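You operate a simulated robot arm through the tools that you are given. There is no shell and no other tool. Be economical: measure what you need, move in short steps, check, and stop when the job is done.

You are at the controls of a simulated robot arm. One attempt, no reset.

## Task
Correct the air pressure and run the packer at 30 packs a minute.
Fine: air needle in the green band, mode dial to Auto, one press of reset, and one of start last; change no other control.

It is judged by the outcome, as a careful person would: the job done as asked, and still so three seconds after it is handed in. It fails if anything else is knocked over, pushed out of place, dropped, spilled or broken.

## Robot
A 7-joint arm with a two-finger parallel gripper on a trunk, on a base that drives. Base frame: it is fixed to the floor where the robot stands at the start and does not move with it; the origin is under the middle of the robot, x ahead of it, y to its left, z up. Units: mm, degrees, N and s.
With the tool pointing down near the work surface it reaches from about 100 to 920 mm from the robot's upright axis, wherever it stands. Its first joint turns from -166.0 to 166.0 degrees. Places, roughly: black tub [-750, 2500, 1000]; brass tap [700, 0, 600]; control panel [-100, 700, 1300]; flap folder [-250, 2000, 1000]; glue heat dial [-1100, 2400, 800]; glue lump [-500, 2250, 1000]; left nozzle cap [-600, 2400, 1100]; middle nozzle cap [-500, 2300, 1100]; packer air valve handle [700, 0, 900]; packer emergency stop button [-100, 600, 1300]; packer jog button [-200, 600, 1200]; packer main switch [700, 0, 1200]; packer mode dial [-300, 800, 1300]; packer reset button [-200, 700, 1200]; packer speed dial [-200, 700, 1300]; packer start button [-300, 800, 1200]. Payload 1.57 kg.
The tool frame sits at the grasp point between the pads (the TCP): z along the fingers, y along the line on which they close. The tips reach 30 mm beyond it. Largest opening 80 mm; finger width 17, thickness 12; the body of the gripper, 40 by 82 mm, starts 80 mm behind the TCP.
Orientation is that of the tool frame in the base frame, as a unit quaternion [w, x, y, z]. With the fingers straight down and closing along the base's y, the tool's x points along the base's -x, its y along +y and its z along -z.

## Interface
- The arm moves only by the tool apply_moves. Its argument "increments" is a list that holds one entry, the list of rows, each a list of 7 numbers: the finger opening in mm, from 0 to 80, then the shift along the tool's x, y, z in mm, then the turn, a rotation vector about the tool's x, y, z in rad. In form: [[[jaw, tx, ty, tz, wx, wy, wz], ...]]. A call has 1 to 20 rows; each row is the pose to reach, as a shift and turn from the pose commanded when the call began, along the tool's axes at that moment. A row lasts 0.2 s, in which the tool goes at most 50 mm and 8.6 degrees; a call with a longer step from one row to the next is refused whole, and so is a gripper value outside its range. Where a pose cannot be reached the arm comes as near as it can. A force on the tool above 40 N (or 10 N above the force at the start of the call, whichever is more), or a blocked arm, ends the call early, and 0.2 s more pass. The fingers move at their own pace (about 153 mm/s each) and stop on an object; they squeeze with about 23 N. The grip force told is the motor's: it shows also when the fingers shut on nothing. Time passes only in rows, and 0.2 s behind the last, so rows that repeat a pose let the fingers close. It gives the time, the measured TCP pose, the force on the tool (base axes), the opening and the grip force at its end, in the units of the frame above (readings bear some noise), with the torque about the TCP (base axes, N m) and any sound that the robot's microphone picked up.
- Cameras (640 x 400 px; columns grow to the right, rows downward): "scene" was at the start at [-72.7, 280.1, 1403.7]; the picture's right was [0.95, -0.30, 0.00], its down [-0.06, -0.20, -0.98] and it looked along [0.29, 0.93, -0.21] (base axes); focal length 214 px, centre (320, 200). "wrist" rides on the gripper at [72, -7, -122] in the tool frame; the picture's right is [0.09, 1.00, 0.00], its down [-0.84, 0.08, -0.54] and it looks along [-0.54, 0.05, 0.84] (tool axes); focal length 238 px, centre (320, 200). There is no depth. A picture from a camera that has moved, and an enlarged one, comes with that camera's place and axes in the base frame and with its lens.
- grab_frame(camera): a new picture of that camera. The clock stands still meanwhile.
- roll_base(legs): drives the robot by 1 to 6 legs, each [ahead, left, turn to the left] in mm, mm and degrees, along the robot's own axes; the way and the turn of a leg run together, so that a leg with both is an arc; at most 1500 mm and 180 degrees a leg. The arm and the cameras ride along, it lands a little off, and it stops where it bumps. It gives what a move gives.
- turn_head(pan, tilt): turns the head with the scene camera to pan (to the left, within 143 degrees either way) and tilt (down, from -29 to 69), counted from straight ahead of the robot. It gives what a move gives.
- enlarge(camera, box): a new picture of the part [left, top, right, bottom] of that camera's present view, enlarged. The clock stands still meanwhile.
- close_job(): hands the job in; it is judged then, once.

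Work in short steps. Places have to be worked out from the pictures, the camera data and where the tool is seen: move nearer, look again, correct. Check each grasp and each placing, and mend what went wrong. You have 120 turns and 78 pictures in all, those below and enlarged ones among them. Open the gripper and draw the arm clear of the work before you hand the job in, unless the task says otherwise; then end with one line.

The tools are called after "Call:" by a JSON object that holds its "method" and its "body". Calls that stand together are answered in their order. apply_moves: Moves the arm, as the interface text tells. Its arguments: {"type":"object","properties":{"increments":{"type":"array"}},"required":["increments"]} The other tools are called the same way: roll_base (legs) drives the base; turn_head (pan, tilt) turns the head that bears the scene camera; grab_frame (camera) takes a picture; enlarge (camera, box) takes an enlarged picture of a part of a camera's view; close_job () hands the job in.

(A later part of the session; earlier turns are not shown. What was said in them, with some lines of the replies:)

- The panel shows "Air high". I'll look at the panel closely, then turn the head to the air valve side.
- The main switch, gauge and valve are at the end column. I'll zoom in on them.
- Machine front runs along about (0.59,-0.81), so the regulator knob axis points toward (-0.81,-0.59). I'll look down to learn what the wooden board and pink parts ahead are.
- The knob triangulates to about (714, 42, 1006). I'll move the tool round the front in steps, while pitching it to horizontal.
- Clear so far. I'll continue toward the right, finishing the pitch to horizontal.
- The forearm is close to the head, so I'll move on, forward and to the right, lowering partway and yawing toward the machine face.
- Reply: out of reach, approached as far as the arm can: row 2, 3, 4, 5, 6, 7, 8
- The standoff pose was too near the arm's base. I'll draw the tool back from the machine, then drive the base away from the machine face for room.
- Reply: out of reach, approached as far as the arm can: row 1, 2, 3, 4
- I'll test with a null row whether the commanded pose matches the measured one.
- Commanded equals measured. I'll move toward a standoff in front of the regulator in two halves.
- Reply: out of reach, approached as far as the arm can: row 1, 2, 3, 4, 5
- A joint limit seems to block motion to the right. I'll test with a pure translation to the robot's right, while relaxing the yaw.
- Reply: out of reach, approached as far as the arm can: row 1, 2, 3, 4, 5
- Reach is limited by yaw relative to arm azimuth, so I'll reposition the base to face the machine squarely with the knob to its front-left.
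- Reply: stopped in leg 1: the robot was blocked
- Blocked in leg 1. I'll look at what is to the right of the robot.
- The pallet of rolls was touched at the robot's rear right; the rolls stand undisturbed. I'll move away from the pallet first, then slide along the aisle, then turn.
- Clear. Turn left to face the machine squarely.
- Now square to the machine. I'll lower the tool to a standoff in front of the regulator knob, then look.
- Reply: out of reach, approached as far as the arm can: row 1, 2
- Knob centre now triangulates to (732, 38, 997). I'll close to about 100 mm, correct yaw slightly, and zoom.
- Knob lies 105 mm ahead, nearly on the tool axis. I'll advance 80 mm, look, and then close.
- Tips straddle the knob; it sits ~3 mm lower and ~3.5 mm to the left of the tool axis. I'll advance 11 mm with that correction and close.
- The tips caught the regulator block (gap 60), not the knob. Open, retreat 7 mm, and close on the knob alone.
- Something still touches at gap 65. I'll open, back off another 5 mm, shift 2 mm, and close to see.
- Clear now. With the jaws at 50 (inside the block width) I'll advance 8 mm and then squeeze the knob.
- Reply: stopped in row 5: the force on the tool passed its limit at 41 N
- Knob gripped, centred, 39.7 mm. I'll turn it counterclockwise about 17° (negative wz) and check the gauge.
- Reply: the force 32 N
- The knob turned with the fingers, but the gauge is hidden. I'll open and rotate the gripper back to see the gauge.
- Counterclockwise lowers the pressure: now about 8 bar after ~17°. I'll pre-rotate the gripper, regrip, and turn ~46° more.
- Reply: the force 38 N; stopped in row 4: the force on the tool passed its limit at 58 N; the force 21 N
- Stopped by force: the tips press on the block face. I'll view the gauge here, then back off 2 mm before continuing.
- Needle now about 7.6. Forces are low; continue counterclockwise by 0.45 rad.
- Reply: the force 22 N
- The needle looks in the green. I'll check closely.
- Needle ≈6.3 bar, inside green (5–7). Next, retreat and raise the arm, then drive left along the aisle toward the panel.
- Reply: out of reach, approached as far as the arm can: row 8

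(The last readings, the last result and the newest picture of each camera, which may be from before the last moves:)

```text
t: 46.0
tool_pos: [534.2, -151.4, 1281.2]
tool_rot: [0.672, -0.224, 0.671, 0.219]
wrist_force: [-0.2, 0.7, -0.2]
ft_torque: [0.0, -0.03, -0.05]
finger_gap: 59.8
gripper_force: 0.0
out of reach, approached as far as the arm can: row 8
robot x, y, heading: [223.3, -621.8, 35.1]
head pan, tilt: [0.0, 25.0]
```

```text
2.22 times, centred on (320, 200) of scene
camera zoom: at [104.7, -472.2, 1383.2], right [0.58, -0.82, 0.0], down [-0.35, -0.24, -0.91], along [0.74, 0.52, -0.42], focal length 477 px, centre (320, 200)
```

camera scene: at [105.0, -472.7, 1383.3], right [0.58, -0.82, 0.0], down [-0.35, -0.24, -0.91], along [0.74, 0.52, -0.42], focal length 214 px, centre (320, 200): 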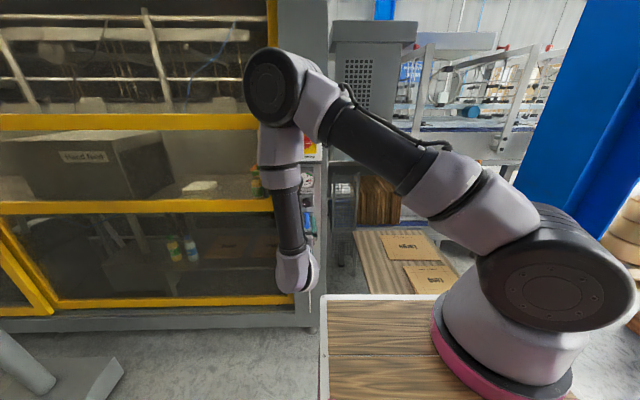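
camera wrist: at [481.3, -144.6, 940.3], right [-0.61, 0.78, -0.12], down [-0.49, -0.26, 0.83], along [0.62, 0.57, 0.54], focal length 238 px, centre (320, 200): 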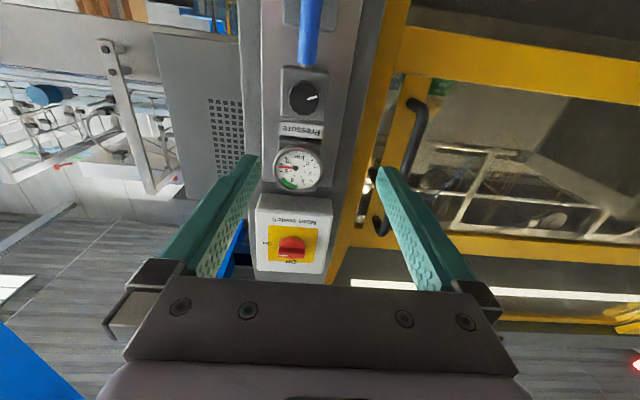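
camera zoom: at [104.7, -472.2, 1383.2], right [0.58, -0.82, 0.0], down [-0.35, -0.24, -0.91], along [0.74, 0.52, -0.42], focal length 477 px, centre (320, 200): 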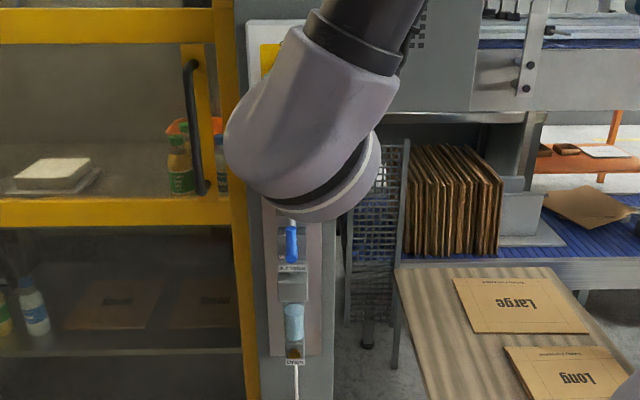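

Now drive left along the aisle about 700 mm.

Call:
{"method": "roll_base", "body": {"legs": [[0, 350, 0], [0, 350, 0]]}}

Call:
{"method": "turn_head", "body": {"pan": 35, "tilt": 15}}

Call:
{"method": "grab_frame", "body": {"camera": "scene"}}

```text
t: 50.2
tool_pos: [138.1, 423.0, 1280.2]
tool_rot: [0.674, -0.218, 0.673, 0.215]
wrist_force: [0.4, 0.0, -0.3]
ft_torque: [0.01, 0.01, 0.01]
finger_gap: 59.9
gripper_force: 0.0
robot x, y, heading: [-179.3, -47.5, 34.3]
head pan, tilt: [0.0, 25.0]
```

```text
t: 51.2
tool_pos: [139.0, 422.1, 1280.7]
tool_rot: [0.673, -0.219, 0.672, 0.215]
wrist_force: [0.5, -0.6, 0.0]
ft_torque: [-0.02, -0.02, 0.0]
finger_gap: 60.1
gripper_force: 0.1
robot x, y, heading: [-184.4, -43.8, 34.3]
head pan, tilt: [35.0, 15.0]
```

```text
40 pictures are left
camera scene: at [-337.5, 143.4, 1399.5], right [0.94, -0.35, 0.0], down [-0.09, -0.24, -0.97], along [0.34, 0.9, -0.26], focal length 214 px, centre (320, 200)
```

scene: 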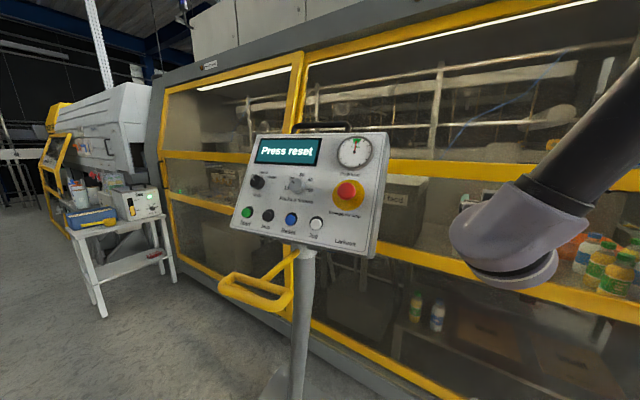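

The panel now says "Press reset", so air is right. I'll zoom in on the panel to read the dials and refine positions.

Call:
{"method": "enlarge", "body": {"camera": "scene", "box": [230, 125, 390, 255]}}

Call:
{"method": "enlarge", "body": {"camera": "scene", "box": [238, 165, 330, 235]}}

```text
3.08 times, centred on (310, 190) of scene
camera zoom: at [-337.5, 143.4, 1399.5], right [0.94, -0.35, 0.0], down [-0.09, -0.24, -0.97], along [0.34, 0.9, -0.26], focal length 660 px, centre (351, 231)
```

zoom: 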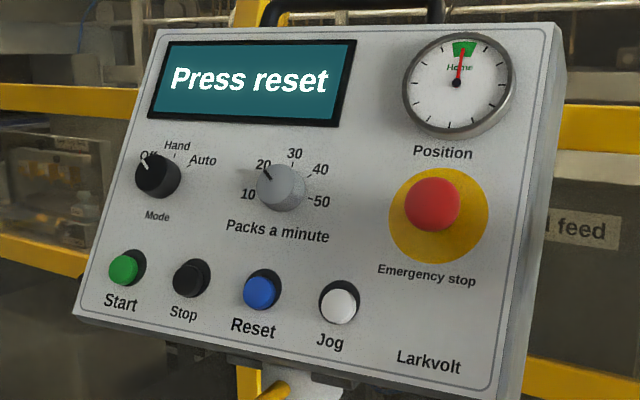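

```text
5.71 times, centred on (284, 200) of scene
camera zoom: at [-337.5, 143.4, 1399.5], right [0.94, -0.35, 0.0], down [-0.09, -0.24, -0.97], along [0.34, 0.9, -0.26], focal length 1226 px, centre (526, 200)
```

zoom: 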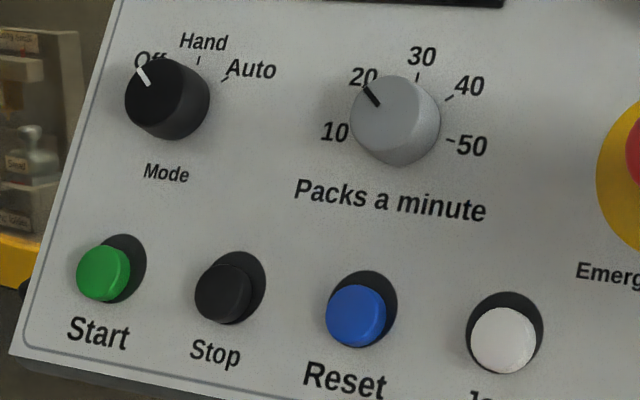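

The speed dial stands at 20 and must go to 30; the mode dial is Off. Estimates: mode dial (-290,797,1286), speed dial (-195,695,1288), reset (-223,667,1203), start (-330,780,1201), with the panel facing yaw 43° and leaning about 30°. I'll raise the arm and swing it left to a standoff above the panel.

Call:
{"method": "apply_moves", "body": {"increments": [[[60, -25, 8, -33, 0, 0, 0], [60, -55, 16, -66, 0, 0, 0], [60, -85, 25, -99, 0, 0, 0], [60, -115, 34, -132, 0, 0, 0], [60, -143, 43, -163, 0, 0, 0], [60, -170, 52, -194, 0, 0, 0]]]}}

Call:
{"method": "grab_frame", "body": {"camera": "scene"}}

```text
t: 52.6
tool_pos: [-52.4, 354.0, 1448.1]
tool_rot: [0.673, -0.218, 0.673, 0.214]
wrist_force: [-0.3, -0.5, 0.1]
ft_torque: [0.02, -0.01, 0.01]
finger_gap: 60.0
gripper_force: 0.1
robot x, y, heading: [-178.1, -42.2, 34.3]
head pan, tilt: [35.0, 15.0]
```

```text
37 pictures are left
camera scene: at [-337.3, 143.5, 1399.5], right [0.94, -0.35, 0.0], down [-0.09, -0.24, -0.97], along [0.34, 0.9, -0.26], focal length 214 px, centre (320, 200)
```

scene: 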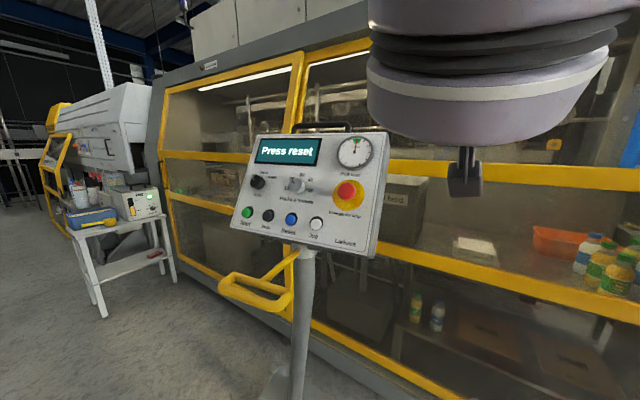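

Continue left and pitch down toward the panel.

Call:
{"method": "apply_moves", "body": {"increments": [[[60, -4, 40, -10, -0.016, 0.065, -0.004], [60, -8, 80, -20, -0.033, 0.13, -0.009], [60, -12, 120, -30, -0.05, 0.195, -0.013], [60, -16, 160, -40, -0.066, 0.26, -0.017]]]}}

Call:
{"method": "grab_frame", "body": {"camera": "scene"}}

```text
t: 53.6
tool_pos: [-175.4, 459.3, 1464.1]
tool_rot: [0.575, -0.272, 0.745, 0.202]
wrist_force: [-0.3, -0.9, 0.5]
ft_torque: [0.01, 0.02, 0.05]
finger_gap: 59.8
gripper_force: 0.1
robot x, y, heading: [-181.6, -44.7, 34.3]
head pan, tilt: [35.0, 15.0]
```

```text
36 pictures are left
camera scene: at [-337.2, 143.0, 1399.6], right [0.94, -0.35, 0.0], down [-0.09, -0.24, -0.97], along [0.34, 0.9, -0.26], focal length 214 px, centre (320, 200)
```

scene: 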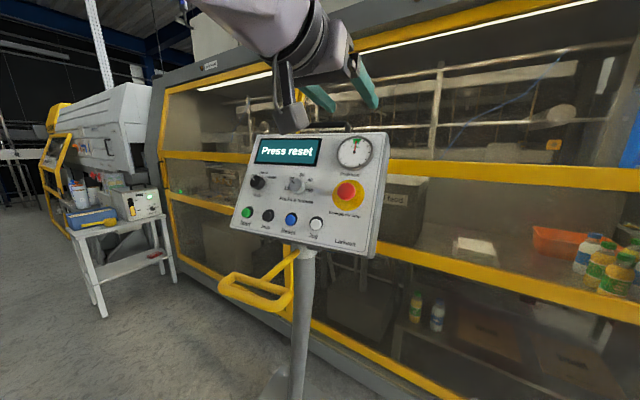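

Clear of the panel. Continue to a 130 mm standoff in front of the speed dial.

Call:
{"method": "apply_moves", "body": {"increments": [[[60, 5, 40, 5, -0.012, 0.05, -0.004], [60, 15, 80, 10, -0.024, 0.1, -0.008], [60, 30, 120, 15, -0.036, 0.15, -0.012], [60, 55, 150, 25, -0.05, 0.2, -0.018], [60, 80, 172, 38, -0.057, 0.24, -0.022], [60, 99, 189, 50, -0.064, 0.262, -0.025]]]}}

Call:
{"method": "grab_frame", "body": {"camera": "wrist"}}

Call:
{"method": "grab_frame", "body": {"camera": "scene"}}

```text
t: 55.0
tool_pos: [-274.6, 617.9, 1356.4]
tool_rot: [0.465, -0.324, 0.804, 0.181]
wrist_force: [-0.6, -0.2, -0.4]
ft_torque: [0.0, 0.02, 0.04]
finger_gap: 59.9
gripper_force: 0.1
robot x, y, heading: [-176.9, -47.1, 34.8]
head pan, tilt: [35.0, 15.0]
```

```text
35 pictures are left
camera wrist: at [-373.3, 516.7, 1355.8], right [-0.72, 0.69, -0.09], down [-0.1, 0.03, 0.99], along [0.69, 0.72, 0.05], focal length 238 px, centre (320, 200)
```

wrist: 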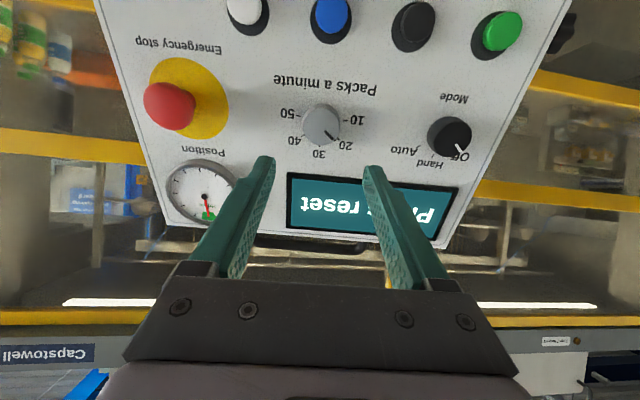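

```text
34 pictures are left
camera scene: at [-337.6, 143.1, 1399.5], right [0.94, -0.35, 0.0], down [-0.09, -0.24, -0.97], along [0.34, 0.9, -0.26], focal length 214 px, centre (320, 200)
```

scene: 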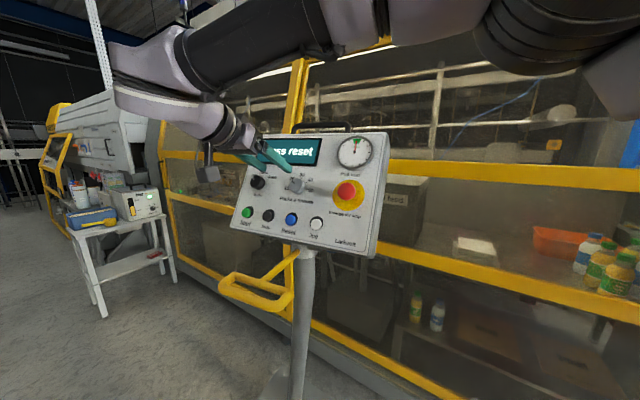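

Wrist and scene triangulations agree: the speed dial is 131 mm ahead, offset (+3,+3). I'll zoom on both dials to measure the scale angles.

Call:
{"method": "enlarge", "body": {"camera": "wrist", "box": [260, 70, 480, 200]}}

```text
2.91 times, centred on (370, 135) of wrist
camera zoom: at [-373.3, 516.7, 1355.8], right [-0.72, 0.69, -0.09], down [-0.1, 0.03, 0.99], along [0.69, 0.72, 0.05], focal length 693 px, centre (174, 389)
```

zoom: 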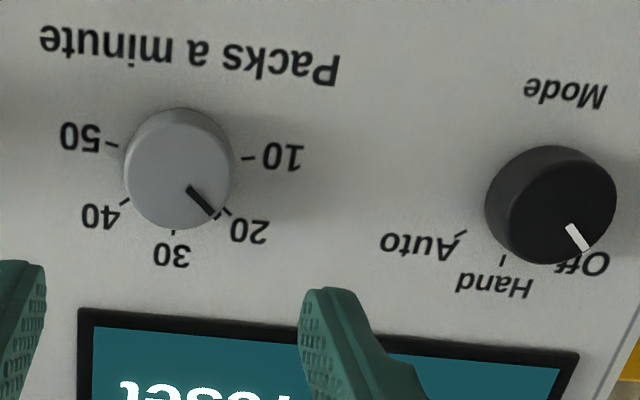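

Scale steps are about 45° and dial height ~20 mm. I'll pre-rotate, straddle the speed dial with 12 mm overlap, and grip it.

Call:
{"method": "apply_moves", "body": {"increments": [[[60, 2.8, 3, 35, 0, 0, -0.13], [60, 2.8, 3, 65, 0, 0, -0.26], [60, 2.8, 3, 95, 0, 0, -0.39], [60, 2.8, 3, 105, 0, 0, -0.39], [60, 2.8, 3, 112, 0, 0, -0.39], [60, 2.8, 3, 112, 0, 0, -0.39]]]}}

Call:
{"method": "enlarge", "body": {"camera": "wrist", "box": [180, 50, 460, 270]}}

```text
t: 56.4
tool_pos: [-210.1, 685.5, 1296.7]
tool_rot: [0.492, -0.474, 0.725, 0.087]
wrist_force: [-0.5, 0.4, -0.3]
ft_torque: [0.01, 0.0, 0.02]
finger_gap: 60.0
gripper_force: 0.1
robot x, y, heading: [-179.4, -47.1, 34.6]
head pan, tilt: [35.0, 15.0]
```

```text
1.82 times, centred on (320, 160) of wrist
camera zoom: at [-287.1, 567.6, 1304.5], right [-0.77, 0.48, -0.41], down [-0.35, 0.22, 0.91], along [0.53, 0.85, -0.01], focal length 433 px, centre (320, 273)
```

zoom: 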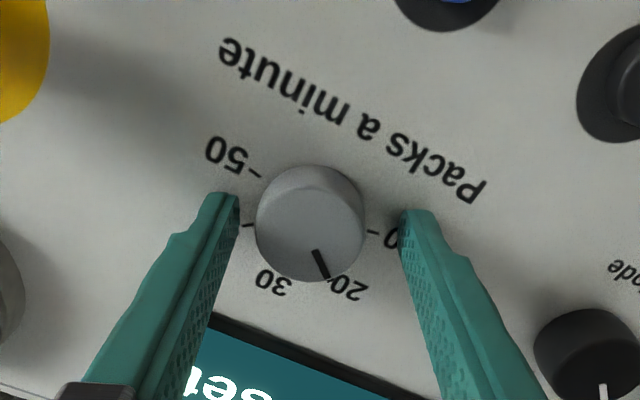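

Overlap is good; the dial is ~3 mm toward the tool's -y. I'll shift and close.

Call:
{"method": "apply_moves", "body": {"increments": [[[60, 0, -3, 0, 0, 0, 0], [48, 0, -3, 0, 0, 0, 0], [30, 0, -3, 0, 0, 0, 0], [30, 0, -3, 0, 0, 0, 0]]]}}

```text
t: 57.4
tool_pos: [-206.9, 683.9, 1297.0]
tool_rot: [0.493, -0.473, 0.725, 0.087]
wrist_force: [1.0, -1.4, 1.2]
ft_torque: [-0.12, -0.07, -0.18]
finger_gap: 39.3
gripper_force: 44.4
robot x, y, heading: [-181.5, -45.5, 34.5]
head pan, tilt: [35.0, 15.0]
```

Gripped at 39.3 mm with little side force. Turn clockwise 45° (0.785 rad).

Call:
{"method": "apply_moves", "body": {"increments": [[[30, 0, 0, 0, 0, 0, 0.1], [30, 0, 0, 0, 0, 0, 0.2], [30, 0, 0, 0, 0, 0, 0.3], [30, 0, 0, 0, 0, 0, 0.4], [30, 0, 0, 0, 0, 0, 0.5], [30, 0, 0, 0, 0, 0, 0.6], [30, 0, 0, 0, 0, 0, 0.7], [30, 0, 0, 0, 0, 0, 0.785], [30, 0, 0, 0, 0, 0, 0.785]]]}}

Call:
{"method": "enlarge", "body": {"camera": "wrist", "box": [180, 50, 460, 270]}}

```text
t: 59.4
tool_pos: [-207.6, 682.5, 1297.5]
tool_rot: [0.422, -0.159, 0.851, 0.269]
wrist_force: [-0.5, -4.2, 0.4]
ft_torque: [-0.26, 0.58, 0.28]
finger_gap: 38.9
gripper_force: 44.5
robot x, y, heading: [-179.9, -47.5, 34.2]
head pan, tilt: [35.0, 15.0]
```

```text
1.82 times, centred on (320, 160) of wrist
camera zoom: at [-324.4, 603.7, 1299.2], right [-0.55, 0.8, 0.25], down [0.12, -0.22, 0.97], along [0.83, 0.56, 0.03], focal length 433 px, centre (320, 273)
```

zoom: 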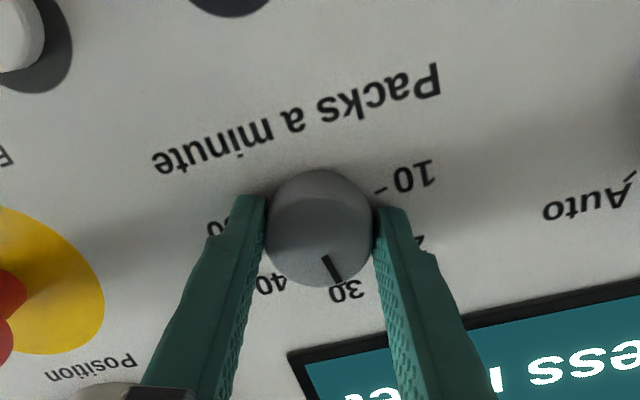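

Pointer appears at 30. Release, back off, and check squarely.

Call:
{"method": "apply_moves", "body": {"increments": [[[48, 0, 0, 0, 0, 0, 0], [60, 0, 0, 0, 0, 0, 0], [60, 0, 0, -25, 0, 0, -0.1], [60, 0, 0, -60, 0, 0, -0.24], [60, 0, 0, -95, 0, 0, -0.39]]]}}

Call:
{"method": "enlarge", "body": {"camera": "wrist", "box": [260, 60, 480, 200]}}

```text
t: 60.6
tool_pos: [-264.3, 629.5, 1344.7]
tool_rot: [0.466, -0.321, 0.804, 0.181]
wrist_force: [0.6, 0.5, 0.4]
ft_torque: [-0.01, -0.01, 0.01]
finger_gap: 60.0
gripper_force: 0.0
robot x, y, heading: [-179.2, -44.5, 34.4]
head pan, tilt: [35.0, 15.0]
```

```text
2.86 times, centred on (370, 130) of wrist
camera zoom: at [-362.8, 528.2, 1344.7], right [-0.72, 0.69, -0.09], down [-0.1, 0.03, 0.99], along [0.69, 0.72, 0.05], focal length 681 px, centre (177, 400)
```

zoom: 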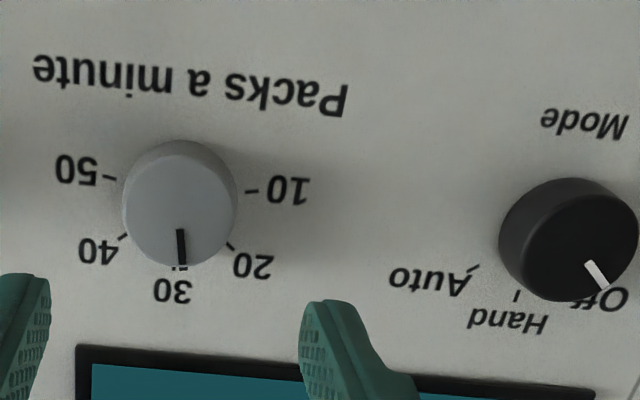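

Nearly at 30, maybe a few degrees short. A closer zoom to judge.

Call:
{"method": "enlarge", "body": {"camera": "wrist", "box": [285, 100, 365, 170]}}

```text
5.71 times, centred on (325, 135) of wrist
camera zoom: at [-362.8, 528.2, 1344.7], right [-0.72, 0.69, -0.09], down [-0.1, 0.03, 0.99], along [0.69, 0.72, 0.05], focal length 1362 px, centre (291, 571)
```

zoom: 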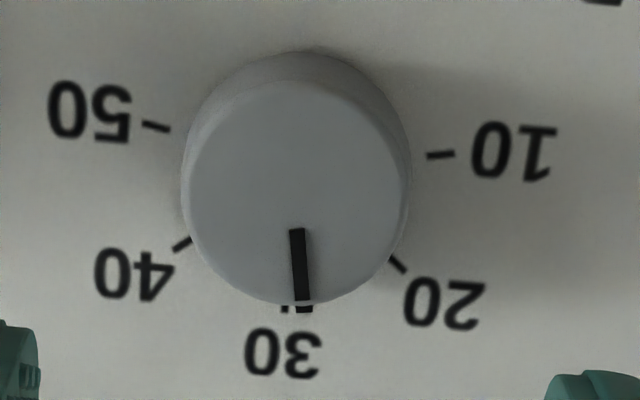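

About 8° short (some slip). I'll regrip at neutral and turn 0.16 rad more.

Call:
{"method": "apply_moves", "body": {"increments": [[[60, 0, 0, 35, 0, 0, 0], [60, 0, 0, 65, 0, 0, 0], [60, 0, 0, 95, 0, 0, 0], [48, 0, 0, 95, 0, 0, 0], [30, 0, 0, 95, 0, 0, 0], [30, 0, 0, 95, 0, 0, 0], [30, 0, 0, 95, 0, 0, 0.08], [30, 0, 0, 95, 0, 0, 0.16], [30, 0, 0, 95, 0, 0, 0.16]]]}}

Call:
{"method": "apply_moves", "body": {"increments": [[[48, 0, 0, 0, 0, 0, 0], [60, 0, 0, 0, 0, 0, 0], [60, 0, 0, -25, 0, 0, 0], [60, 0, 0, -60, 0, 0, -0.08], [60, 0, 0, -95, 0, 0, -0.16]]]}}

Call:
{"method": "enlarge", "body": {"camera": "wrist", "box": [285, 100, 365, 170]}}

```text
t: 62.6
tool_pos: [-208.7, 683.1, 1294.0]
tool_rot: [0.45, -0.256, 0.828, 0.218]
wrist_force: [-10.3, -10.1, -9.0]
ft_torque: [-0.8, 0.93, 0.11]
finger_gap: 39.2
gripper_force: 44.1
robot x, y, heading: [-185.8, -48.8, 34.2]
head pan, tilt: [35.0, 15.0]
```

```text
t: 63.8
tool_pos: [-266.6, 628.2, 1344.7]
tool_rot: [0.466, -0.322, 0.804, 0.182]
wrist_force: [0.3, 0.9, -0.3]
ft_torque: [0.0, 0.0, -0.04]
finger_gap: 59.9
gripper_force: 0.1
robot x, y, heading: [-178.9, -43.0, 34.4]
head pan, tilt: [35.0, 15.0]
```

```text
5.71 times, centred on (325, 135) of wrist
camera zoom: at [-365.1, 527.9, 1345.5], right [-0.72, 0.69, -0.09], down [-0.1, 0.03, 0.99], along [0.69, 0.72, 0.05], focal length 1362 px, centre (291, 571)
```

zoom: 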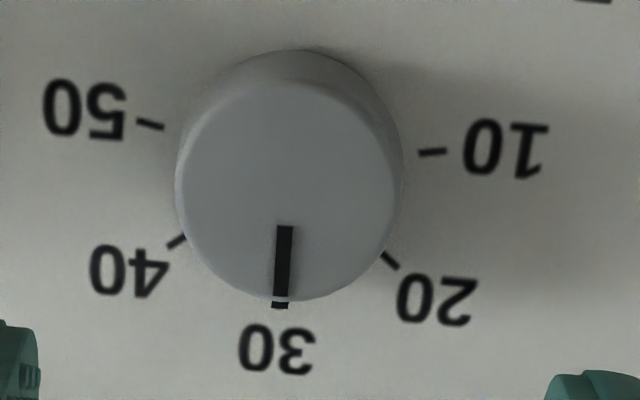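

Pointer lines up with 30. Now shift 139 mm left to the mode dial and look.

Call:
{"method": "apply_moves", "body": {"increments": [[[60, 0, 40, 0, 0, 0, 0], [60, 0, 80, 0, 0, 0, 0], [60, 0, 115, 0, 0, 0, 0], [60, -0.5, 139, 0, 0, 0, 0]]]}}

Call:
{"method": "enlarge", "body": {"camera": "wrist", "box": [220, 70, 420, 195]}}

```text
t: 64.8
tool_pos: [-337.8, 699.4, 1345.2]
tool_rot: [0.466, -0.321, 0.804, 0.182]
wrist_force: [0.5, 0.2, -0.4]
ft_torque: [0.05, -0.03, -0.02]
finger_gap: 59.9
gripper_force: 0.0
out of reach, approached as far as the arm can: row 3, 4
robot x, y, heading: [-182.1, -46.6, 34.7]
head pan, tilt: [35.0, 15.0]
```

```text
3.20 times, centred on (320, 132) of wrist
camera zoom: at [-436.0, 598.9, 1345.6], right [-0.72, 0.69, -0.09], down [-0.1, 0.03, 1.0], along [0.69, 0.72, 0.05], focal length 763 px, centre (320, 416)
```

zoom: 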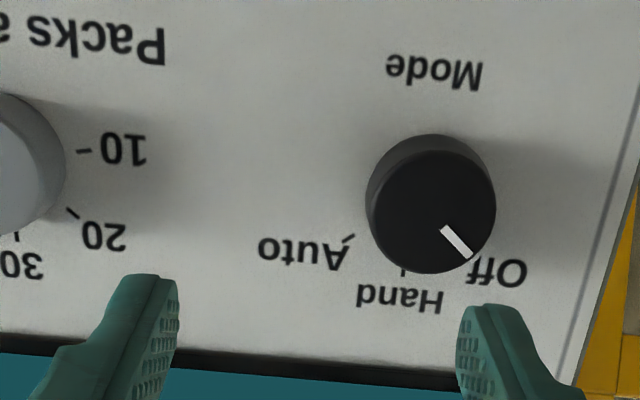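

The dial is out of reach by ~40 mm, so I'll roll the base ~120 mm left, parallel to the panel.

Call:
{"method": "roll_base", "body": {"legs": [[-19, 118, 0]]}}

Call:
{"method": "apply_moves", "body": {"increments": [[[60, 0, -40, 0, 0, 0, 0], [60, 0, -80, 0, 0, 0, 0]]]}}

Call:
{"method": "enlarge", "body": {"camera": "wrist", "box": [220, 70, 420, 195]}}

```text
t: 66.0
tool_pos: [-420.8, 784.1, 1345.5]
tool_rot: [0.465, -0.322, 0.804, 0.182]
wrist_force: [0.4, -0.3, 0.0]
ft_torque: [0.01, 0.03, 0.02]
finger_gap: 60.1
gripper_force: 0.1
robot x, y, heading: [-262.5, 38.3, 34.6]
head pan, tilt: [35.0, 15.0]
```

```text
t: 66.6
tool_pos: [-364.8, 726.0, 1345.6]
tool_rot: [0.466, -0.323, 0.803, 0.183]
wrist_force: [0.8, 0.4, -0.8]
ft_torque: [0.02, -0.08, -0.04]
finger_gap: 60.1
gripper_force: 0.0
robot x, y, heading: [-262.0, 37.0, 34.7]
head pan, tilt: [35.0, 15.0]
```

```text
3.20 times, centred on (320, 132) of wrist
camera zoom: at [-462.0, 625.0, 1345.5], right [-0.72, 0.69, -0.09], down [-0.1, 0.03, 1.0], along [0.69, 0.72, 0.05], focal length 763 px, centre (320, 416)
```

zoom: 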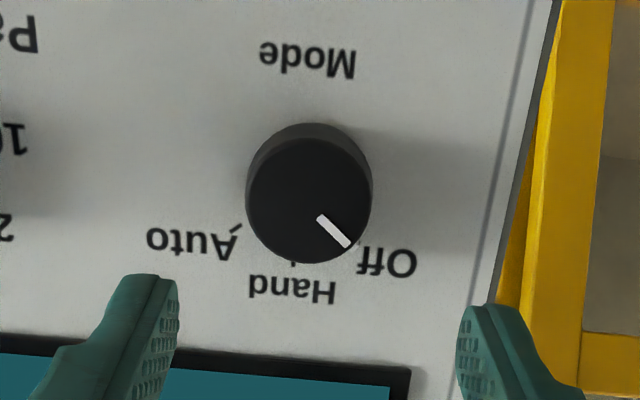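

The mode dial is 3.5 mm to the tool's -y. I'll pre-rotate -0.75 rad, advance, and grip.

Call:
{"method": "apply_moves", "body": {"increments": [[[60, 0, -3.5, 0, 0, 0, -0.13], [60, 0, -3.5, 10, 0, 0, -0.26], [60, 0, -3.5, 20, 0, 0, -0.39], [60, 0, -3.5, 30, 0, 0, -0.52], [60, 0, -3.5, 45, 0, 0, -0.65], [60, 0, -3.5, 65, 0, 0, -0.75], [60, 0, -3.5, 85, 0, 0, -0.75], [60, 0, -3.5, 94, 0, 0, -0.75]]]}}

Call:
{"method": "enlarge", "body": {"camera": "wrist", "box": [180, 50, 460, 270]}}

```text
t: 68.4
tool_pos: [-302.5, 777.3, 1298.4]
tool_rot: [0.5, -0.595, 0.63, -0.001]
wrist_force: [-0.7, 0.6, -0.1]
ft_torque: [0.0, -0.03, -0.01]
finger_gap: 60.0
gripper_force: 0.1
robot x, y, heading: [-261.7, 42.2, 34.7]
head pan, tilt: [35.0, 15.0]
```

```text
1.82 times, centred on (320, 160) of wrist
camera zoom: at [-360.0, 650.6, 1319.7], right [-0.72, 0.22, -0.65], down [-0.57, 0.33, 0.75], along [0.38, 0.92, -0.11], focal length 433 px, centre (320, 273)
```

zoom: 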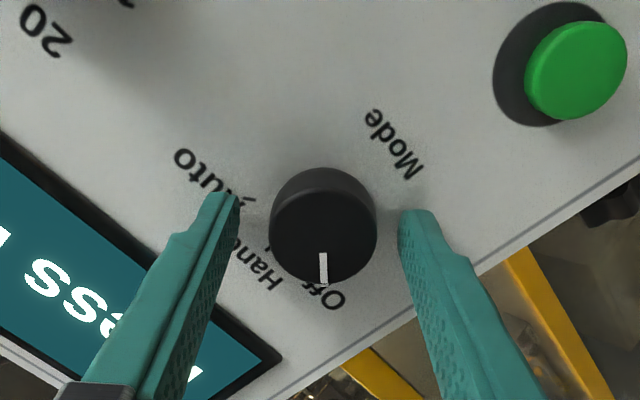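

Well placed. Shift 1.5 mm and close, then turn clockwise.

Call:
{"method": "apply_moves", "body": {"increments": [[[60, 0, 1.5, 0, 0, 0, 0], [48, 0, 1.5, 0, 0, 0, 0], [30, 0, 1.5, 0, 0, 0, 0], [30, 0, 1.5, 0, 0, 0, 0]]]}}

Call:
{"method": "apply_moves", "body": {"increments": [[[30, 0, 0, 0, 0, 0, 0.12], [30, 0, 0, 0, 0, 0, 0.24], [30, 0, 0, 0, 0, 0, 0.36], [30, 0, 0, 0, 0, 0, 0.48], [30, 0, 0, 0, 0, 0, 0.6], [30, 0, 0, 0, 0, 0, 0.72], [30, 0, 0, 0, 0, 0, 0.84], [30, 0, 0, 0, 0, 0, 0.96], [30, 0, 0, 0, 0, 0, 1.08], [30, 0, 0, 0, 0, 0, 1.2], [30, 0, 0, 0, 0, 0, 1.32], [30, 0, 0, 0, 0, 0, 1.44], [30, 0, 0, 0, 0, 0, 1.56], [30, 0, 0, 0, 0, 0, 1.56]]]}}

Call:
{"method": "enlarge", "body": {"camera": "wrist", "box": [180, 50, 460, 270]}}

```text
t: 69.4
tool_pos: [-302.7, 778.4, 1297.6]
tool_rot: [0.5, -0.594, 0.63, -0.002]
wrist_force: [-0.6, 2.4, -1.1]
ft_torque: [0.02, 0.05, 0.07]
finger_gap: 39.2
gripper_force: 44.0
robot x, y, heading: [-263.4, 35.6, 34.3]
head pan, tilt: [35.0, 15.0]
```

```text
t: 72.4
tool_pos: [-302.7, 778.3, 1297.3]
tool_rot: [0.356, 0.022, 0.866, 0.351]
wrist_force: [13.4, -19.4, -5.6]
ft_torque: [-0.51, 0.02, -0.62]
finger_gap: 39.0
gripper_force: 44.1
robot x, y, heading: [-260.6, 38.3, 34.5]
head pan, tilt: [35.0, 15.0]
```

```text
1.82 times, centred on (320, 160) of wrist
camera zoom: at [-432.9, 722.6, 1313.0], right [-0.28, 0.78, 0.56], down [0.26, -0.5, 0.82], along [0.92, 0.38, -0.06], focal length 433 px, centre (320, 273)
```

zoom: 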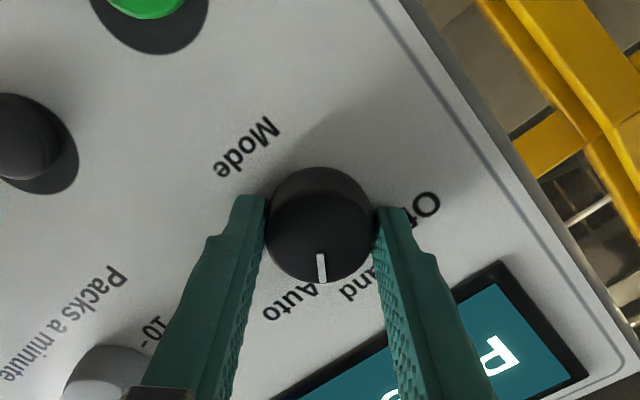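

The pointer is on Auto. Release, back off and view squarely.

Call:
{"method": "apply_moves", "body": {"increments": [[[48, 0, 0, 0, 0, 0, 0], [60, 0, 0, 0, 0, 0, 0], [60, 0, 0, -25, 0, 0, -0.13], [60, 0, 0, -50, 0, 0, -0.27], [60, 0, 0, -75, 0, 0, -0.41], [60, 0, 0, -95, 0, 0, -0.55], [60, 0, 0, -95, 0, 0, -0.69], [60, 0, 0, -95, 0, 0, -0.81]]]}}

Call:
{"method": "enlarge", "body": {"camera": "wrist", "box": [270, 100, 370, 170]}}

```text
t: 74.2
tool_pos: [-364.8, 722.8, 1346.0]
tool_rot: [0.466, -0.323, 0.803, 0.182]
wrist_force: [0.9, -1.0, -0.4]
ft_torque: [-0.01, 0.02, 0.02]
finger_gap: 60.1
gripper_force: 0.1
robot x, y, heading: [-260.6, 38.4, 34.6]
head pan, tilt: [35.0, 15.0]
```

```text
5.71 times, centred on (320, 135) of wrist
camera zoom: at [-462.5, 620.2, 1346.4], right [-0.72, 0.69, -0.09], down [-0.1, 0.03, 0.99], along [0.69, 0.72, 0.05], focal length 1362 px, centre (320, 571)
```

zoom: 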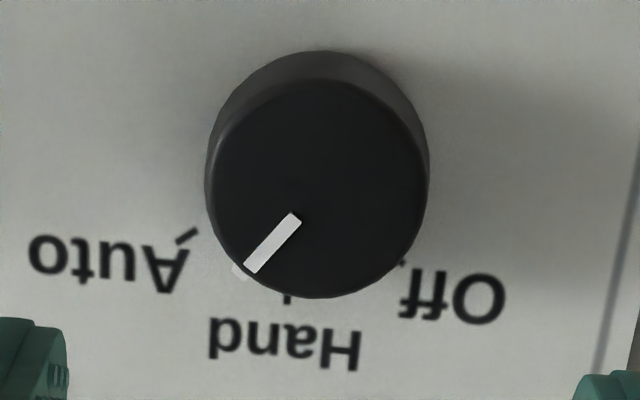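

The pointer is ~10° short of the Auto tick. Regrip and turn 0.18 rad more, as with the speed dial.

Call:
{"method": "apply_moves", "body": {"increments": [[[60, 0, 0, 35, 0, 0, 0], [60, 0, 0, 65, 0, 0, 0], [60, 0, 0, 95, 0, 0, 0], [48, 0, 0, 95, 0, 0, 0], [30, 0, 0, 95, 0, 0, 0], [30, 0, 0, 95, 0, 0, 0], [30, 0, 0, 95, 0, 0, 0.09], [30, 0, 0, 95, 0, 0, 0.18], [30, 0, 0, 95, 0, 0, 0.18]]]}}

Call:
{"method": "apply_moves", "body": {"increments": [[[48, 0, 0, 0, 0, 0, 0], [60, 0, 0, 0, 0, 0, 0], [60, 0, 0, -25, 0, 0, 0], [60, 0, 0, -60, 0, 0, -0.09], [60, 0, 0, -95, 0, 0, -0.18]]]}}

Call:
{"method": "enlarge", "body": {"camera": "wrist", "box": [270, 100, 370, 170]}}

```text
t: 76.2
tool_pos: [-303.6, 780.2, 1298.3]
tool_rot: [0.448, -0.248, 0.829, 0.223]
wrist_force: [10.0, -9.3, -2.9]
ft_torque: [-0.08, -0.14, -0.31]
finger_gap: 41.9
gripper_force: 6.5
robot x, y, heading: [-259.4, 34.3, 34.6]
head pan, tilt: [35.0, 15.0]
```

```text
t: 77.4
tool_pos: [-363.1, 723.3, 1348.0]
tool_rot: [0.466, -0.322, 0.804, 0.181]
wrist_force: [0.5, 0.9, 0.1]
ft_torque: [0.02, 0.03, 0.03]
finger_gap: 60.2
gripper_force: 0.1
robot x, y, heading: [-263.1, 37.0, 34.9]
head pan, tilt: [35.0, 15.0]
```

```text
5.71 times, centred on (320, 135) of wrist
camera zoom: at [-461.8, 623.2, 1347.0], right [-0.72, 0.69, -0.09], down [-0.1, 0.03, 0.99], along [0.69, 0.72, 0.05], focal length 1362 px, centre (320, 571)
```

zoom: 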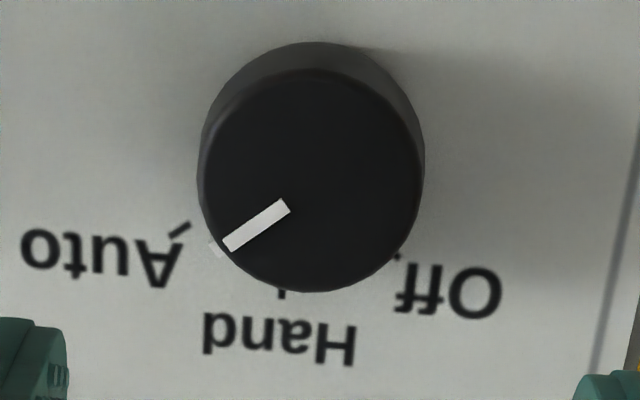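

Mode is on Auto. Now close the fingers and move in front of the reset button (tool offset +94, -140).

Call:
{"method": "apply_moves", "body": {"increments": [[[30, 10, -40, -10, 0, 0, 0], [0, 30, -75, -10, 0, 0, 0], [0, 55, -105, 0, 0, 0, 0], [0, 80, -130, 20, 0, 0, 0], [0, 93.7, -140, 40, 0, 0, 0], [0, 93.7, -140, 50, 0, 0, 0]]]}}

Call:
{"method": "grab_frame", "body": {"camera": "wrist"}}

```text
t: 78.8
tool_pos: [-270.8, 616.9, 1240.3]
tool_rot: [0.465, -0.323, 0.804, 0.183]
wrist_force: [-0.4, -0.4, 0.1]
ft_torque: [0.01, 0.02, -0.01]
finger_gap: 0.2
gripper_force: 21.5
robot x, y, heading: [-259.1, 39.7, 34.3]
head pan, tilt: [35.0, 15.0]
```

```text
21 pictures are left
camera wrist: at [-369.4, 515.4, 1239.8], right [-0.72, 0.69, -0.09], down [-0.1, 0.03, 1.0], along [0.69, 0.72, 0.05], focal length 238 px, centre (320, 200)
```

wrist: 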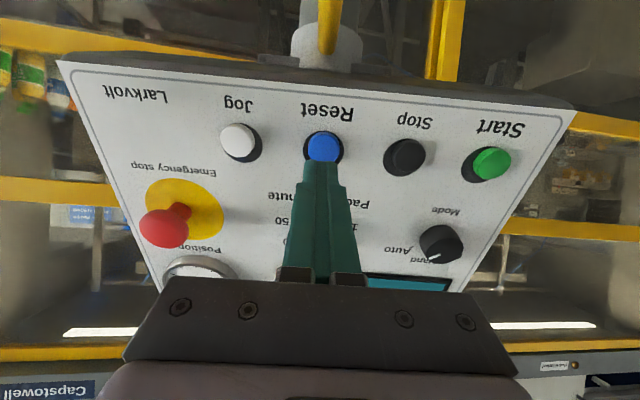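

Aim is 3 mm off in x and y; I'll correct it and press reset once, then withdraw in the same call.

Call:
{"method": "apply_moves", "body": {"increments": [[[0, 3, 3, 15, 0, 0, 0], [0, 3, 3, 32, 0, 0, 0], [0, 3, 3, 37, 0, 0, 0], [0, 3, 3, 40, 0, 0, 0], [0, 3, 3, 42, 0, 0, 0], [0, 3, 3, 44, 0, 0, 0], [0, 3, 3, 46, 0, 0, 0], [0, 3, 3, 46, 0, 0, 0], [0, 3, 3, 20, 0, 0, 0], [0, 3, 3, 0, 0, 0, 0]]]}}

Call:
{"method": "grab_frame", "body": {"camera": "scene"}}

```text
t: 81.0
tool_pos: [-270.5, 620.6, 1237.7]
tool_rot: [0.466, -0.322, 0.804, 0.182]
wrist_force: [0.3, -0.2, 0.1]
ft_torque: [0.01, 0.02, 0.01]
finger_gap: 0.1
gripper_force: 21.3
robot x, y, heading: [-258.9, 36.6, 34.6]
head pan, tilt: [35.0, 15.0]
heard: click
```

```text
20 pictures are left
camera scene: at [-418.9, 226.8, 1399.5], right [0.94, -0.35, 0.0], down [-0.09, -0.24, -0.97], along [0.34, 0.91, -0.26], focal length 214 px, centre (320, 200)
```

scene: 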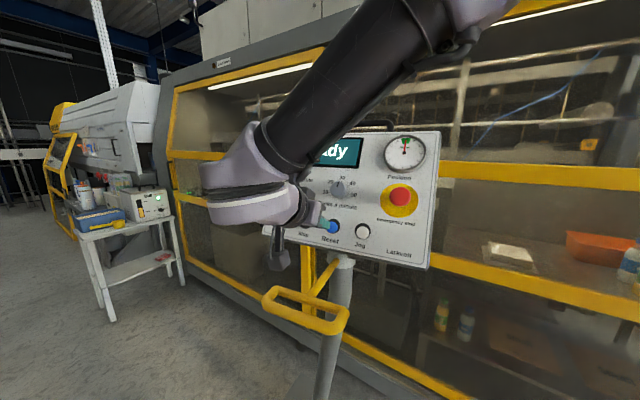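

One click, and the display shows "Ready". Now move 154 mm left to the start button.

Call:
{"method": "apply_moves", "body": {"increments": [[[0, 0, 30, -10, 0, 0, 0], [0, 0, 70, -10, 0, 0, 0], [0, 0, 110, -10, 0, 0, 0], [0, 0, 140, -5, 0, 0, 0], [0, 0, 154, 0, 0, 0, 0]]]}}

Call:
{"method": "grab_frame", "body": {"camera": "wrist"}}

```text
t: 82.2
tool_pos: [-379.6, 731.2, 1238.1]
tool_rot: [0.466, -0.322, 0.804, 0.182]
wrist_force: [1.3, -0.3, 0.1]
ft_torque: [0.0, -0.01, -0.03]
finger_gap: 0.3
gripper_force: 21.4
robot x, y, heading: [-260.7, 35.7, 34.6]
head pan, tilt: [35.0, 15.0]
```

```text
19 pictures are left
camera wrist: at [-477.1, 630.0, 1237.4], right [-0.72, 0.69, -0.09], down [-0.1, 0.03, 1.0], along [0.69, 0.72, 0.05], focal length 238 px, centre (320, 200)
```

wrist: 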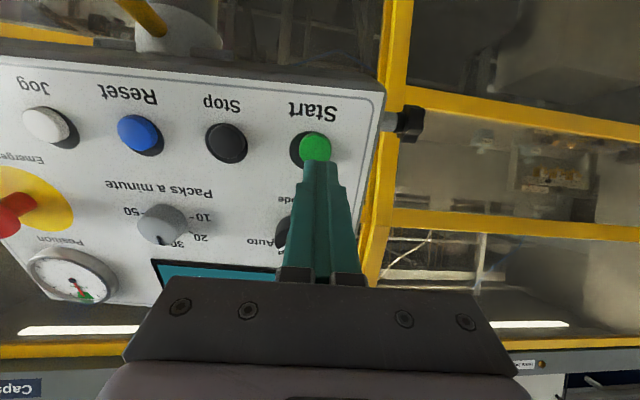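

Start button is ~4 mm to the tool's -y. Correct and press once, then withdraw.

Call:
{"method": "apply_moves", "body": {"increments": [[[0, 2, -4, 15, 0, 0, 0], [0, 2, -4, 32, 0, 0, 0], [0, 2, -4, 37, 0, 0, 0], [0, 2, -4, 40, 0, 0, 0], [0, 2, -4, 42, 0, 0, 0], [0, 2, -4, 44, 0, 0, 0], [0, 2, -4, 46, 0, 0, 0], [0, 2, -4, 46, 0, 0, 0], [0, 2, -4, 20, 0, 0, 0], [0, 2, -4, 0, 0, 0, 0]]]}}

Call:
{"method": "apply_moves", "body": {"increments": [[[0, 0, 0, -45, 0, 0, 0], [0, -10, 0, -90, 0, 0, 0], [20, -30, 0, -125, 0, 0, 0], [50, -60, 0, -150, 0, 0, 0], [80, -90, 0, -170, 0, 0, 0]]]}}

Call:
{"method": "grab_frame", "body": {"camera": "scene"}}

Call:
{"method": "grab_frame", "body": {"camera": "wrist"}}

```text
t: 84.4
tool_pos: [-374.9, 728.1, 1234.5]
tool_rot: [0.466, -0.322, 0.803, 0.182]
wrist_force: [0.6, 0.5, -0.5]
ft_torque: [-0.02, 0.0, -0.01]
finger_gap: 0.2
gripper_force: 21.5
robot x, y, heading: [-261.0, 38.9, 34.7]
head pan, tilt: [35.0, 15.0]
heard: click
```

```text
t: 85.6
tool_pos: [-450.8, 656.2, 1399.1]
tool_rot: [0.465, -0.323, 0.804, 0.182]
wrist_force: [1.4, -0.2, 0.0]
ft_torque: [0.02, 0.02, -0.01]
finger_gap: 80.2
gripper_force: 0.1
robot x, y, heading: [-258.8, 40.6, 34.6]
head pan, tilt: [35.0, 15.0]
```

```text
18 pictures are left
camera scene: at [-419.1, 226.7, 1399.4], right [0.94, -0.35, 0.0], down [-0.09, -0.24, -0.97], along [0.34, 0.91, -0.26], focal length 214 px, centre (320, 200)
```

scene: 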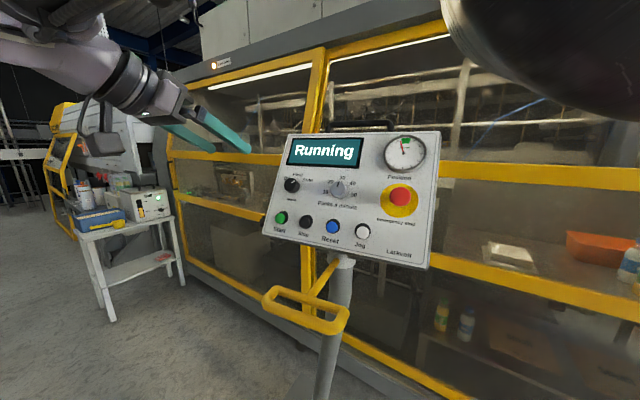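

```text
17 pictures are left
camera wrist: at [-549.4, 554.4, 1400.2], right [-0.72, 0.69, -0.09], down [-0.1, 0.03, 0.99], along [0.69, 0.72, 0.05], focal length 238 px, centre (320, 200)
```

wrist: 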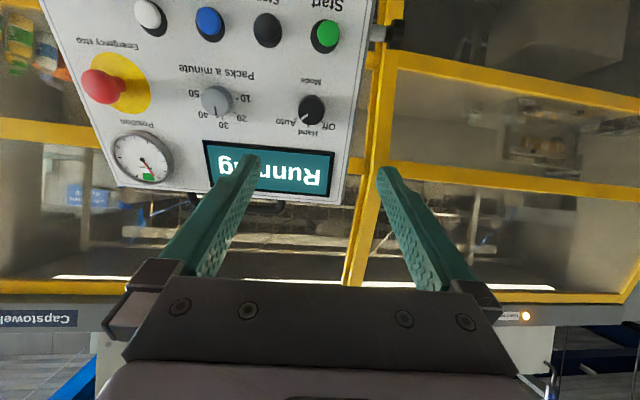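

It shows "Running". One last zoom to confirm the dials and that it stays running.

Call:
{"method": "enlarge", "body": {"camera": "scene", "box": [255, 125, 445, 270]}}

Call:
{"method": "apply_moves", "body": {"increments": [[[80, -10, 0, -20, 0, 0, 0], [80, -20, 0, -40, 0, 0, 0], [80, -20, 0, -40, 0, 0, 0], [80, -20, 0, -40, 0, 0, 0], [80, -20, 0, -40, 0, 0, 0], [80, -20, 0, -40, 0, 0, 0], [80, -20, 0, -40, 0, 0, 0], [80, -20, 0, -40, 0, 0, 0], [80, -20, 0, -40, 0, 0, 0], [80, -20, 0, -40, 0, 0, 0]]]}}

Call:
{"method": "grab_frame", "body": {"camera": "scene"}}

```text
2.76 times, centred on (350, 198) of scene
camera zoom: at [-419.1, 226.7, 1399.4], right [0.94, -0.35, 0.0], down [-0.09, -0.24, -0.97], along [0.34, 0.91, -0.26], focal length 592 px, centre (237, 207)
```

zoom: 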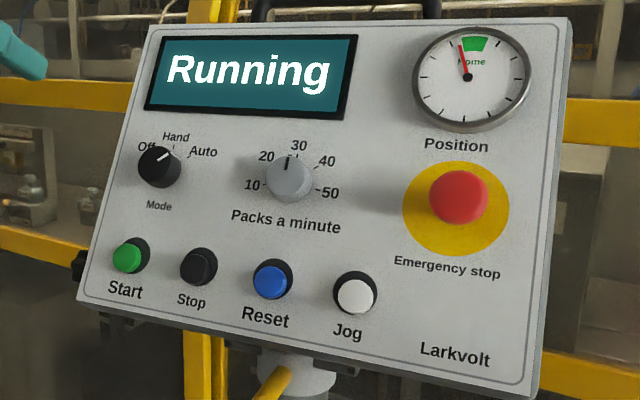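

```text
t: 87.8
tool_pos: [-468.7, 640.8, 1436.0]
tool_rot: [0.466, -0.322, 0.804, 0.181]
wrist_force: [0.4, 0.1, -0.3]
ft_torque: [-0.03, -0.02, 0.0]
finger_gap: 80.0
gripper_force: 0.1
robot x, y, heading: [-263.0, 39.2, 34.5]
head pan, tilt: [35.0, 15.0]
```

```text
15 pictures are left
camera scene: at [-419.0, 226.6, 1399.5], right [0.94, -0.35, 0.0], down [-0.09, -0.24, -0.97], along [0.34, 0.91, -0.26], focal length 214 px, centre (320, 200)
```

scene: 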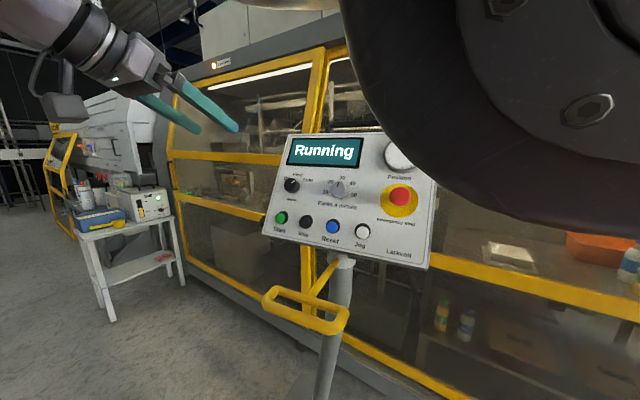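

The display still reads "Running" three seconds on, with mode on Auto, speed at 30, and the arm clear with its gripper open. I'm handing the job in.

Call:
{"method": "close_job", "body": {}}

```text
The job is handed in.
```

The packer is running in Auto at 30 packs a minute, with the air at about 6.3 bar in the green band; I moved the speed dial from 20 to 30 for this, pressed reset once and start once last, and early on the base bumped the roll pallet but the rolls stayed stacked.
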